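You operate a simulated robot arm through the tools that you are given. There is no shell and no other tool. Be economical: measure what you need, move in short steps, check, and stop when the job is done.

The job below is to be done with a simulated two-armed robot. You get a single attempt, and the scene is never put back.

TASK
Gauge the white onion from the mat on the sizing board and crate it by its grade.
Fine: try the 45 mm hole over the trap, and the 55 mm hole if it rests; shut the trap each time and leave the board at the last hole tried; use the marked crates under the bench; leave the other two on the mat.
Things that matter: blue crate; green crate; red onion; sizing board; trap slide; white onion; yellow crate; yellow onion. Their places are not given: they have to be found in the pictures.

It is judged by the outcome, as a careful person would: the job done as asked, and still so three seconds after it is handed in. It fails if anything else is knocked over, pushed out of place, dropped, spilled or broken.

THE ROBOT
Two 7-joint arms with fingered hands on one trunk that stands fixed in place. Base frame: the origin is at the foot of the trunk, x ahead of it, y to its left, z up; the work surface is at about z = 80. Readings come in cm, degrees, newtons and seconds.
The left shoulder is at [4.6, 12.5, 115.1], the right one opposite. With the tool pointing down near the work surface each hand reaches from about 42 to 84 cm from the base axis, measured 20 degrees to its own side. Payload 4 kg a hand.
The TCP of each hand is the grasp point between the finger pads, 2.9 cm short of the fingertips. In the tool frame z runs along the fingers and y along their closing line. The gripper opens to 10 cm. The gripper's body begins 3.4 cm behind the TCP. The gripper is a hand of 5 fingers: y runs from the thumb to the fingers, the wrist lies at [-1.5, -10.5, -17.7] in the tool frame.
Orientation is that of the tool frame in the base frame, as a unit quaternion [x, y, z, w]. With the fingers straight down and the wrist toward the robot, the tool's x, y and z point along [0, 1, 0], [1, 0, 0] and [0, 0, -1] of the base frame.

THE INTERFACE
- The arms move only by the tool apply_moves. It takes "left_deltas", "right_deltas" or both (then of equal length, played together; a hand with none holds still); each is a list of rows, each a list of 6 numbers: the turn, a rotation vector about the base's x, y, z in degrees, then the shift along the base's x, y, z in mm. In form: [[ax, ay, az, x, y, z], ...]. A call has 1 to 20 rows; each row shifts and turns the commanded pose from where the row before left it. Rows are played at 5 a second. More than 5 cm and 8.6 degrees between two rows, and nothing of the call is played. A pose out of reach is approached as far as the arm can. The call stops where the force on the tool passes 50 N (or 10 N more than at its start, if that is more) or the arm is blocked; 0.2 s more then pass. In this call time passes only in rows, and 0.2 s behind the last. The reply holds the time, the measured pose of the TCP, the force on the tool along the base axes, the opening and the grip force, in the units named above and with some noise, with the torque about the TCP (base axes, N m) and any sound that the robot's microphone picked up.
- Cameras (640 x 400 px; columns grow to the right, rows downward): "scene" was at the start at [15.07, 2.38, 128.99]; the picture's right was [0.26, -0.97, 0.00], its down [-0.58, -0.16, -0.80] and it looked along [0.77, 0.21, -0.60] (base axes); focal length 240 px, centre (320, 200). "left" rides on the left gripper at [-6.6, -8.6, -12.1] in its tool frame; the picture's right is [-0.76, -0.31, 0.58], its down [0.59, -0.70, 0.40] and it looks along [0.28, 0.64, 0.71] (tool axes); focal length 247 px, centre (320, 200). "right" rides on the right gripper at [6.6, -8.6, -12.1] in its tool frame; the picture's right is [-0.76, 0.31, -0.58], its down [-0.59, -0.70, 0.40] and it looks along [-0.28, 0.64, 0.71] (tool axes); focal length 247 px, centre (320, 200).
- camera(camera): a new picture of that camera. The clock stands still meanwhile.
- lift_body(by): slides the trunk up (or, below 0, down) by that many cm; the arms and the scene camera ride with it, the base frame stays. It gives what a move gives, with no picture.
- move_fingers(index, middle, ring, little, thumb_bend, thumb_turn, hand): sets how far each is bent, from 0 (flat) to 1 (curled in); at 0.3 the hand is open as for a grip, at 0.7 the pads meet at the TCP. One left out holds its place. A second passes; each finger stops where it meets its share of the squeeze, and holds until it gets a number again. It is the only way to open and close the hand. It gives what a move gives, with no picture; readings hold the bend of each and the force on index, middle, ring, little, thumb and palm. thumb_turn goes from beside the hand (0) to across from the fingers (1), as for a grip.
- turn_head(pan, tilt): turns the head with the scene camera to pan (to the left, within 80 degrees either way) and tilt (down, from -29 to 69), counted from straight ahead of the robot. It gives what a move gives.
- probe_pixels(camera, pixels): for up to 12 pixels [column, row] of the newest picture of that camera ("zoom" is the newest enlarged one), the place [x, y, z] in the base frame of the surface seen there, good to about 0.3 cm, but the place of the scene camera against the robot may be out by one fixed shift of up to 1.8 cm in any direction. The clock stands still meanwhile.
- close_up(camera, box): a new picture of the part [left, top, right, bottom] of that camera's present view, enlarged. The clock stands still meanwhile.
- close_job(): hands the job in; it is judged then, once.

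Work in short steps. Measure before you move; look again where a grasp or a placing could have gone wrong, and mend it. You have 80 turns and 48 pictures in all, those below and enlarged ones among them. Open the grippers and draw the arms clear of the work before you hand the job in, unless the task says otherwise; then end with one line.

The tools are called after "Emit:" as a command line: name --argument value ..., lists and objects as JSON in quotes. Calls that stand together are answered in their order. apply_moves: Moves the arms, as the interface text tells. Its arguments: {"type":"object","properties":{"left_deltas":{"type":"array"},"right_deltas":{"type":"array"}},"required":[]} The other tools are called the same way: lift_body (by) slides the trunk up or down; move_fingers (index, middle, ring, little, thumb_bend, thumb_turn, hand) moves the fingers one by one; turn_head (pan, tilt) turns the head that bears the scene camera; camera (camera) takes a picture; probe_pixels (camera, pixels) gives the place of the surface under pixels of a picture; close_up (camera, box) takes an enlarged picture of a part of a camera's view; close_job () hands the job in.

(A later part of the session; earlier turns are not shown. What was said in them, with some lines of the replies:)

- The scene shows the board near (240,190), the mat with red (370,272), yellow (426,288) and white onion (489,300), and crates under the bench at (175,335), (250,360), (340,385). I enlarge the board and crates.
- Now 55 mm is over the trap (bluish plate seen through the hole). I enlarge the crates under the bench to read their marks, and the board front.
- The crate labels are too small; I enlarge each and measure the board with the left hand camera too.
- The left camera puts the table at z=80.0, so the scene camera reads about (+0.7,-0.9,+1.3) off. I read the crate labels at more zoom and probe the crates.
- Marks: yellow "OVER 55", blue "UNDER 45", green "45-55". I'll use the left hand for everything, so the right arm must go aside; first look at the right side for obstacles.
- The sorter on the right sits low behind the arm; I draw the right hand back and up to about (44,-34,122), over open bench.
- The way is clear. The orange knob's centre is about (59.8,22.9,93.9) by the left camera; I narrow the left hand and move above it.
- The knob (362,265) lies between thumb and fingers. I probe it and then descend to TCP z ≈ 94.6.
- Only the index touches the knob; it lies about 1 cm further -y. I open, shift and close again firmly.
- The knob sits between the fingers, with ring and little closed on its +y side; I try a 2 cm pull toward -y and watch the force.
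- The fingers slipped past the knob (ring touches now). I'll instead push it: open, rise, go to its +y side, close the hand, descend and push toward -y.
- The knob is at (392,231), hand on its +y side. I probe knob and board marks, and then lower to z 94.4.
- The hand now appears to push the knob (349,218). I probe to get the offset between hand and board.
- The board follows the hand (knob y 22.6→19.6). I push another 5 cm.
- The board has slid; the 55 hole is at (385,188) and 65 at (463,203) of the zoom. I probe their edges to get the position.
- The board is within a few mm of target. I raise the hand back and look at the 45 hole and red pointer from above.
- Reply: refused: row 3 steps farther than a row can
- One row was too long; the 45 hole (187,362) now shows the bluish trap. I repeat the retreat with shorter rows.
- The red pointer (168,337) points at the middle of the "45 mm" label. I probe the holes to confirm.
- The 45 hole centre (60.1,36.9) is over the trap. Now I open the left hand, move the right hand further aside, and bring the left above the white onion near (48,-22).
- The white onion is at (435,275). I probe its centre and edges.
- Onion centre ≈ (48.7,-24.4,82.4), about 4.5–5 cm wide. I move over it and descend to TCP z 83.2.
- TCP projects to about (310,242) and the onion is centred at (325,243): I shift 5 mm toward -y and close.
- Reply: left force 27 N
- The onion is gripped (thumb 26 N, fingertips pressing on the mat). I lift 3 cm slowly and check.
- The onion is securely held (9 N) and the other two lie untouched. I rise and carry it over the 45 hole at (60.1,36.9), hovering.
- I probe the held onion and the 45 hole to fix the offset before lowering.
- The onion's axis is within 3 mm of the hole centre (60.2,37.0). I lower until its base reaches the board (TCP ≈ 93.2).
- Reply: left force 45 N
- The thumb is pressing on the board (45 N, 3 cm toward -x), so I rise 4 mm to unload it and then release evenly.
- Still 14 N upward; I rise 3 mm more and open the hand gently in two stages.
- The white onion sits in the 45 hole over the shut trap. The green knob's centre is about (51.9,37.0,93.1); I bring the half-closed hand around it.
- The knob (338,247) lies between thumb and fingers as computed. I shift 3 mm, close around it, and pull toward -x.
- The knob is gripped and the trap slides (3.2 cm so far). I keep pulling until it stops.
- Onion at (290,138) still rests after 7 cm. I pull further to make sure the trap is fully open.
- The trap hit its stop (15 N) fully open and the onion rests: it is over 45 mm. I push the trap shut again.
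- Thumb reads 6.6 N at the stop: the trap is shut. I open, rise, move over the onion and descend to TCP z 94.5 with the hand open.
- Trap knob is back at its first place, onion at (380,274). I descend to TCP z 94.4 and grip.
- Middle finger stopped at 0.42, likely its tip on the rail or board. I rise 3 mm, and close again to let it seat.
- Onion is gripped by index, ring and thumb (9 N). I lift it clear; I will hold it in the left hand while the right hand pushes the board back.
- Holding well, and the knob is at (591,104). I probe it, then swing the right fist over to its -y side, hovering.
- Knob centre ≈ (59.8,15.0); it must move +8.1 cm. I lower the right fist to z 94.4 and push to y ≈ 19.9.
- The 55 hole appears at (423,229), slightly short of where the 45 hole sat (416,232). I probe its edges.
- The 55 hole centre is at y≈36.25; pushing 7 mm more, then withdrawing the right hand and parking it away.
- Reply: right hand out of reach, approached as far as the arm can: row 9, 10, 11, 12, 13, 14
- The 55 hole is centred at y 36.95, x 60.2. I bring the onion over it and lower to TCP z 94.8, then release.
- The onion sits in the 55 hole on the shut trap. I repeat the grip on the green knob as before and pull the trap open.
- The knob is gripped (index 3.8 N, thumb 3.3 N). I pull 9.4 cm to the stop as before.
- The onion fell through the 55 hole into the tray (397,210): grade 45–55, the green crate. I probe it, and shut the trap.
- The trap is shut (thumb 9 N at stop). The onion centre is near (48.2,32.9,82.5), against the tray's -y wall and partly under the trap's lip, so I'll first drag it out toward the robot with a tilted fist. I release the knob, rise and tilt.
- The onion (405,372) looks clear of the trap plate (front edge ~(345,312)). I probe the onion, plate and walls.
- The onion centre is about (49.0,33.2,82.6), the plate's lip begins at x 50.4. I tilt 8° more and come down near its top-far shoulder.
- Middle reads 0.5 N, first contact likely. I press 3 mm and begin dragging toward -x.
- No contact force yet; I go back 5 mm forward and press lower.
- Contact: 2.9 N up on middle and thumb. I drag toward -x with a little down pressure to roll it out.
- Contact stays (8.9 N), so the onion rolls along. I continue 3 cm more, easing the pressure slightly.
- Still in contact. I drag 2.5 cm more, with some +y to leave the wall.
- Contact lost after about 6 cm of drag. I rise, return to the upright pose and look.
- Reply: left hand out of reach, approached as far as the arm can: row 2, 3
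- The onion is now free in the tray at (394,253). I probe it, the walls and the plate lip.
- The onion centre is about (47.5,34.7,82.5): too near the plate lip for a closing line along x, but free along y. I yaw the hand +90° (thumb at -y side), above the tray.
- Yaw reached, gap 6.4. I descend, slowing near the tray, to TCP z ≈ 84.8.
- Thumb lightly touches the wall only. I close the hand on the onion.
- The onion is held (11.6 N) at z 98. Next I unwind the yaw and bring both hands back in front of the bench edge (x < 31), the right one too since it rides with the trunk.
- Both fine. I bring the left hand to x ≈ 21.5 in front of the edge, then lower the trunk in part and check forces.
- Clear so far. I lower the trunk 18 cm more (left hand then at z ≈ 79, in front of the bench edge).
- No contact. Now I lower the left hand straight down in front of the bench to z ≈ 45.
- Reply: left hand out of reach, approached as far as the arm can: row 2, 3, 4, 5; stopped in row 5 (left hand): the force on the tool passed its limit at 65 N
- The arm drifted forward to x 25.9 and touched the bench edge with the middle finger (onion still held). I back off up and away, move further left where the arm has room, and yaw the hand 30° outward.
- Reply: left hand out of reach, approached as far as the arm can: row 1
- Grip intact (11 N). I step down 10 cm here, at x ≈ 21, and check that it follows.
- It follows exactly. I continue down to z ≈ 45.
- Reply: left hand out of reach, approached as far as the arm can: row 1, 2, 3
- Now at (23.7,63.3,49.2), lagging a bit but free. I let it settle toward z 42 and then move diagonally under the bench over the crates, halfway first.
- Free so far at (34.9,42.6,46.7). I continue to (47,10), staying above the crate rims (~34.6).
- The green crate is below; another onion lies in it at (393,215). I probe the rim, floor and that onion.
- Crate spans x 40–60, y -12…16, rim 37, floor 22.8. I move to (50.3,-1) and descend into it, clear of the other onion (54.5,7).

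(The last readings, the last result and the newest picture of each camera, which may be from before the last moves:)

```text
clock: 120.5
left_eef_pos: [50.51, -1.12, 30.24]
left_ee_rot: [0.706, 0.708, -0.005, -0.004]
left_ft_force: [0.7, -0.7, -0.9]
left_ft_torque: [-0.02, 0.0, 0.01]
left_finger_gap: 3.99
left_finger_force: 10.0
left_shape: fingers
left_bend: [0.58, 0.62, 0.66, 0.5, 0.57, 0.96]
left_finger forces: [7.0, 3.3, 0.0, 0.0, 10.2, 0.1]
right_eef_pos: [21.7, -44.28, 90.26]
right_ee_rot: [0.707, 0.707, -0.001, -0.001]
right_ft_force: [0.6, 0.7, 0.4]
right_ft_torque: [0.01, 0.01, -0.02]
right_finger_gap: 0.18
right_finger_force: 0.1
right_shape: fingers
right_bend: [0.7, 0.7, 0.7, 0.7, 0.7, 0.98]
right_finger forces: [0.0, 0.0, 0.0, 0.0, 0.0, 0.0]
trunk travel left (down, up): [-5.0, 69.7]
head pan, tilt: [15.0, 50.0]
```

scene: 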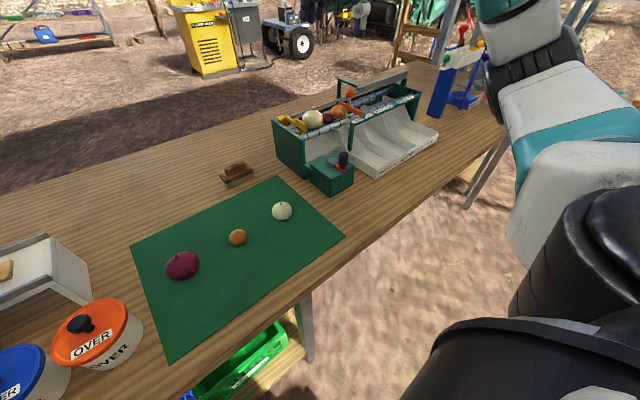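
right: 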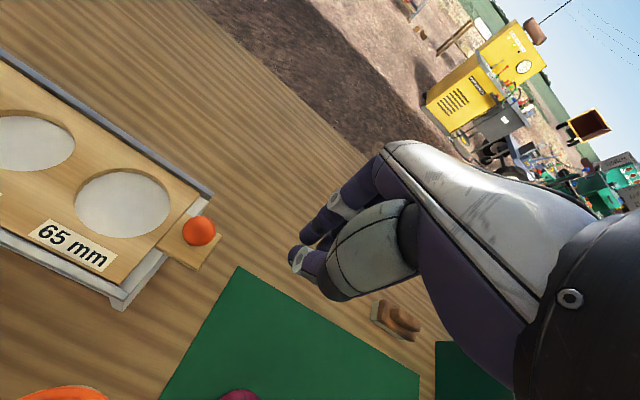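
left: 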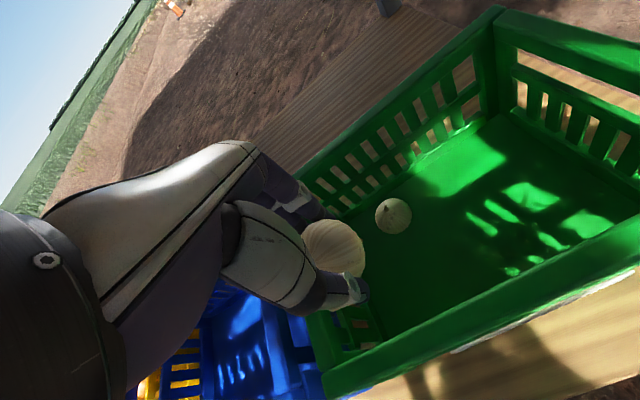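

No contact; I go 2 cm lower and release.

Emit:
apply_moves --left_deltas '[[0, 0, 0, 0, 0, -10], [0, 0, 0, 0, 0, -10], [0, 0, 0, 0, 0, -5]]'

Emit:
move_fingers --hand "left" --index 0.48 --middle 0.48 --ring 0.48 --little 0.45 --thumb_bend 0.48

Emit:
move_fingers --hand "left" --index 0.36 --middle 0.36 --ring 0.36 --little 0.36 --thumb_bend 0.36

Emit:
apply_moves --left_deltas '[[0, 0, 0, 0, 0, 20], [0, 0, 0, 0, 0, 40], [0, 0, 0, 0, 0, 40], [0, 0, 0, 0, 0, 40], [0, 0, 0, 0, 0, 20]]'

```text
clock: 121.3
left_eef_pos: [50.59, -0.97, 27.66]
left_ee_rot: [0.706, 0.709, -0.004, -0.004]
left_ft_force: [-0.6, -1.5, -1.1]
left_ft_torque: [-0.01, 0.0, 0.06]
left_finger_gap: 3.96
left_finger_force: 10.0
left_shape: fingers
left_bend: [0.58, 0.62, 0.66, 0.5, 0.57, 0.96]
left_finger forces: [7.0, 3.3, 0.0, 0.0, 10.1, 0.1]
right_eef_pos: [21.75, -44.2, 90.24]
right_ee_rot: [0.707, 0.707, -0.001, -0.001]
right_ft_force: [0.5, -0.3, 0.1]
right_ft_torque: [-0.02, 0.01, -0.01]
right_finger_gap: 0.16
right_finger_force: 0.0
right_shape: fingers
right_bend: [0.7, 0.7, 0.7, 0.7, 0.7, 0.98]
right_finger forces: [0.0, 0.1, 0.0, 0.0, 0.0, 0.0]
trunk travel left (down, up): [-5.0, 69.7]
head pan, tilt: [15.0, 50.0]
```

```text
clock: 122.3
left_eef_pos: [50.6, -0.95, 27.63]
left_ee_rot: [0.706, 0.708, -0.004, -0.005]
left_ft_force: [0.4, 0.7, 1.0]
left_ft_torque: [0.0, 0.03, 0.01]
left_finger_gap: 5.47
left_finger_force: 0.2
left_shape: fingers
left_bend: [0.48, 0.48, 0.48, 0.45, 0.48, 0.97]
left_finger forces: [0.0, 0.0, 0.0, 0.1, 0.0, 0.0]
right_eef_pos: [21.72, -44.2, 90.28]
right_ee_rot: [0.707, 0.707, -0.001, -0.001]
right_ft_force: [-0.4, -0.7, 0.4]
right_ft_torque: [-0.01, 0.02, 0.01]
right_finger_gap: 0.14
right_finger_force: 0.0
right_shape: fingers
right_bend: [0.7, 0.7, 0.7, 0.7, 0.7, 0.98]
right_finger forces: [0.0, 0.0, 0.0, 0.0, 0.0, 0.1]
trunk travel left (down, up): [-5.0, 69.7]
head pan, tilt: [15.0, 50.0]
```

```text
clock: 123.3
left_eef_pos: [50.52, -1.06, 27.71]
left_ee_rot: [0.706, 0.708, -0.005, -0.005]
left_ft_force: [0.0, 0.3, 0.0]
left_ft_torque: [-0.01, -0.02, -0.01]
left_finger_gap: 8.41
left_finger_force: 0.1
left_shape: fingers
left_bend: [0.36, 0.36, 0.36, 0.36, 0.36, 0.97]
left_finger forces: [0.0, 0.0, 0.1, 0.0, 0.1, 0.1]
right_eef_pos: [21.74, -44.36, 90.22]
right_ee_rot: [0.708, 0.707, 0.0, 0.0]
right_ft_force: [-0.1, -0.3, 0.5]
right_ft_torque: [0.02, -0.01, 0.01]
right_finger_gap: 0.15
right_finger_force: 0.1
right_shape: fingers
right_bend: [0.7, 0.7, 0.7, 0.7, 0.7, 0.98]
right_finger forces: [0.0, 0.1, 0.0, 0.1, 0.0, 0.0]
trunk travel left (down, up): [-5.0, 69.7]
head pan, tilt: [15.0, 50.0]
```

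```text
clock: 124.5
left_eef_pos: [50.42, -0.37, 43.12]
left_ee_rot: [0.707, 0.707, 0.004, -0.011]
left_ft_force: [-0.4, 0.2, -0.6]
left_ft_torque: [-0.01, -0.02, 0.01]
left_finger_gap: 8.41
left_finger_force: 0.1
left_shape: fingers
left_bend: [0.36, 0.36, 0.36, 0.36, 0.36, 0.98]
left_finger forces: [0.1, 0.0, 0.1, 0.0, 0.0, 0.1]
right_eef_pos: [21.66, -44.18, 90.25]
right_ee_rot: [0.707, 0.707, 0.0, 0.0]
right_ft_force: [-0.3, -0.8, -0.6]
right_ft_torque: [0.03, 0.0, 0.0]
right_finger_gap: 0.17
right_finger_force: 0.1
right_shape: fingers
right_bend: [0.7, 0.7, 0.7, 0.7, 0.7, 0.98]
right_finger forces: [0.1, 0.0, 0.1, 0.0, 0.1, 0.0]
trunk travel left (down, up): [-5.0, 69.7]
head pan, tilt: [15.0, 50.0]
```

Released and risen to z 43. I withdraw back along the same way to the front of the bench.

Emit:
apply_moves --left_deltas '[[0, 0, 0, -12, 37, 0], [0, 0, 0, -12, 37, 0], [0, 0, 0, -12, 37, 0], [0, 0, 1, -12, 33, 0], [0, 0, 1, -12, 33, 5], [0, 0, 2, -12, 33, 5], [0, 0, 2, -12, 33, 5], [0, 0, 2, -12, 33, 5], [0, 0, 2, -12, 33, 5], [0, 0, 2, -12, 33, 5], [0, 0, 3, -12, 33, 0], [0, 0, 3, -14, 33, 0], [0, 0, 3, -15, 33, 0], [0, 0, 3, -18, 33, 0], [0, 0, 3, -18, 33, 0], [0, 0, 3, -18, 33, 0], [0, 0, 0, -18, 33, 0], [0, 0, 0, -18, 30, 0], [0, 0, 0, -15, 10, 0]]'

Emit:
move_fingers --hand "right" --index 0.3 --middle 0.3 --ring 0.3 --little 0.3 --thumb_bend 0.3

```text
clock: 128.5
left_eef_pos: [23.79, 60.29, 46.71]
left_ee_rot: [0.498, 0.867, -0.005, -0.003]
left_ft_force: [-0.6, -0.5, 0.8]
left_ft_torque: [0.0, 0.0, 0.0]
left_finger_gap: 8.41
left_finger_force: 0.1
left_shape: fingers
left_bend: [0.36, 0.36, 0.36, 0.36, 0.36, 0.98]
left_finger forces: [0.0, 0.0, 0.0, 0.0, 0.0, 0.0]
right_eef_pos: [21.72, -44.16, 90.37]
right_ee_rot: [0.707, 0.707, -0.001, -0.001]
right_ft_force: [-0.3, 0.8, 0.0]
right_ft_torque: [0.03, 0.01, 0.04]
right_finger_gap: 0.16
right_finger_force: 0.1
right_shape: fingers
right_bend: [0.7, 0.7, 0.7, 0.7, 0.7, 0.98]
right_finger forces: [0.0, 0.0, 0.1, 0.1, 0.0, 0.0]
trunk travel left (down, up): [-5.0, 69.7]
head pan, tilt: [15.0, 50.0]
```

```text
clock: 129.5
left_eef_pos: [23.81, 60.28, 46.66]
left_ee_rot: [0.498, 0.867, -0.004, -0.003]
left_ft_force: [-0.5, -0.8, 0.0]
left_ft_torque: [0.04, -0.02, 0.03]
left_finger_gap: 8.43
left_finger_force: 0.0
left_shape: fingers
left_bend: [0.36, 0.36, 0.36, 0.36, 0.36, 0.98]
left_finger forces: [0.0, 0.0, 0.0, 0.1, 0.0, 0.1]
right_eef_pos: [21.59, -44.18, 90.28]
right_ee_rot: [0.707, 0.707, -0.001, 0.0]
right_ft_force: [-0.2, 0.0, 0.1]
right_ft_torque: [0.03, 0.01, -0.05]
right_finger_gap: 9.82
right_finger_force: 0.0
right_shape: fingers
right_bend: [0.3, 0.3, 0.3, 0.3, 0.3, 0.98]
right_finger forces: [0.0, 0.1, 0.1, 0.0, 0.1, 0.0]
trunk travel left (down, up): [-5.0, 69.7]
head pan, tilt: [15.0, 50.0]
```

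Both arms are clear in front of the bench. I use the last picture, with the head aimed at the crate and bench, for a final check.

Emit:
turn_head --pan 8 --tilt 48

Emit:
camera --camera "scene"

```text
clock: 130.2
left_eef_pos: [23.83, 60.24, 46.89]
left_ee_rot: [0.498, 0.867, -0.006, -0.003]
left_ft_force: [0.4, 0.0, -0.5]
left_ft_torque: [0.01, -0.01, 0.01]
left_finger_gap: 8.42
left_finger_force: 0.0
left_shape: fingers
left_bend: [0.36, 0.36, 0.36, 0.36, 0.36, 0.98]
left_finger forces: [0.0, 0.1, 0.0, 0.0, 0.0, 0.1]
right_eef_pos: [21.68, -44.16, 90.36]
right_ee_rot: [0.707, 0.707, -0.002, -0.001]
right_ft_force: [0.7, 0.4, -0.5]
right_ft_torque: [-0.03, -0.01, -0.02]
right_finger_gap: 9.83
right_finger_force: 0.1
right_shape: fingers
right_bend: [0.3, 0.3, 0.3, 0.3, 0.3, 0.98]
right_finger forces: [0.1, 0.0, 0.0, 0.0, 0.0, 0.0]
trunk travel left (down, up): [-5.0, 69.7]
head pan, tilt: [8.0, 48.0]
```

```text
0 pictures are left
```

scene: 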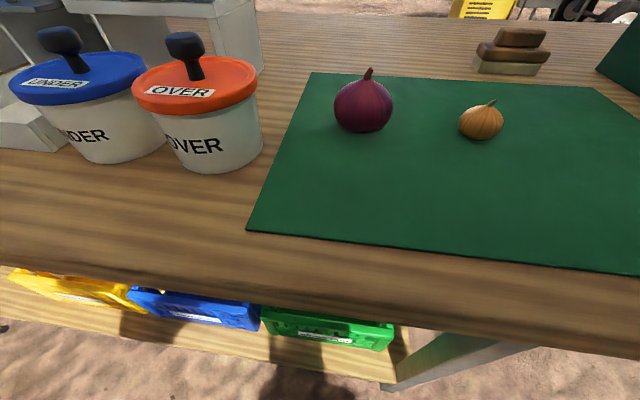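

The red (363,106) and yellow (481,121) onions are still on the mat and the pots and crates are in place. The crate floor is hidden in this view, but the release readings inside the green crate were clean. The board is at 55 mm, the trap is shut, and both hands are open and clear, so I hand in.

Emit:
close_job

```text
The job is handed in.
```

The white onion rested on the 45 mm hole and dropped through the 55 mm hole, so I put it in the green 45–55 crate; the trap is shut, the board is at 55 mm, and I had no picture left to confirm the onion lying in the crate.
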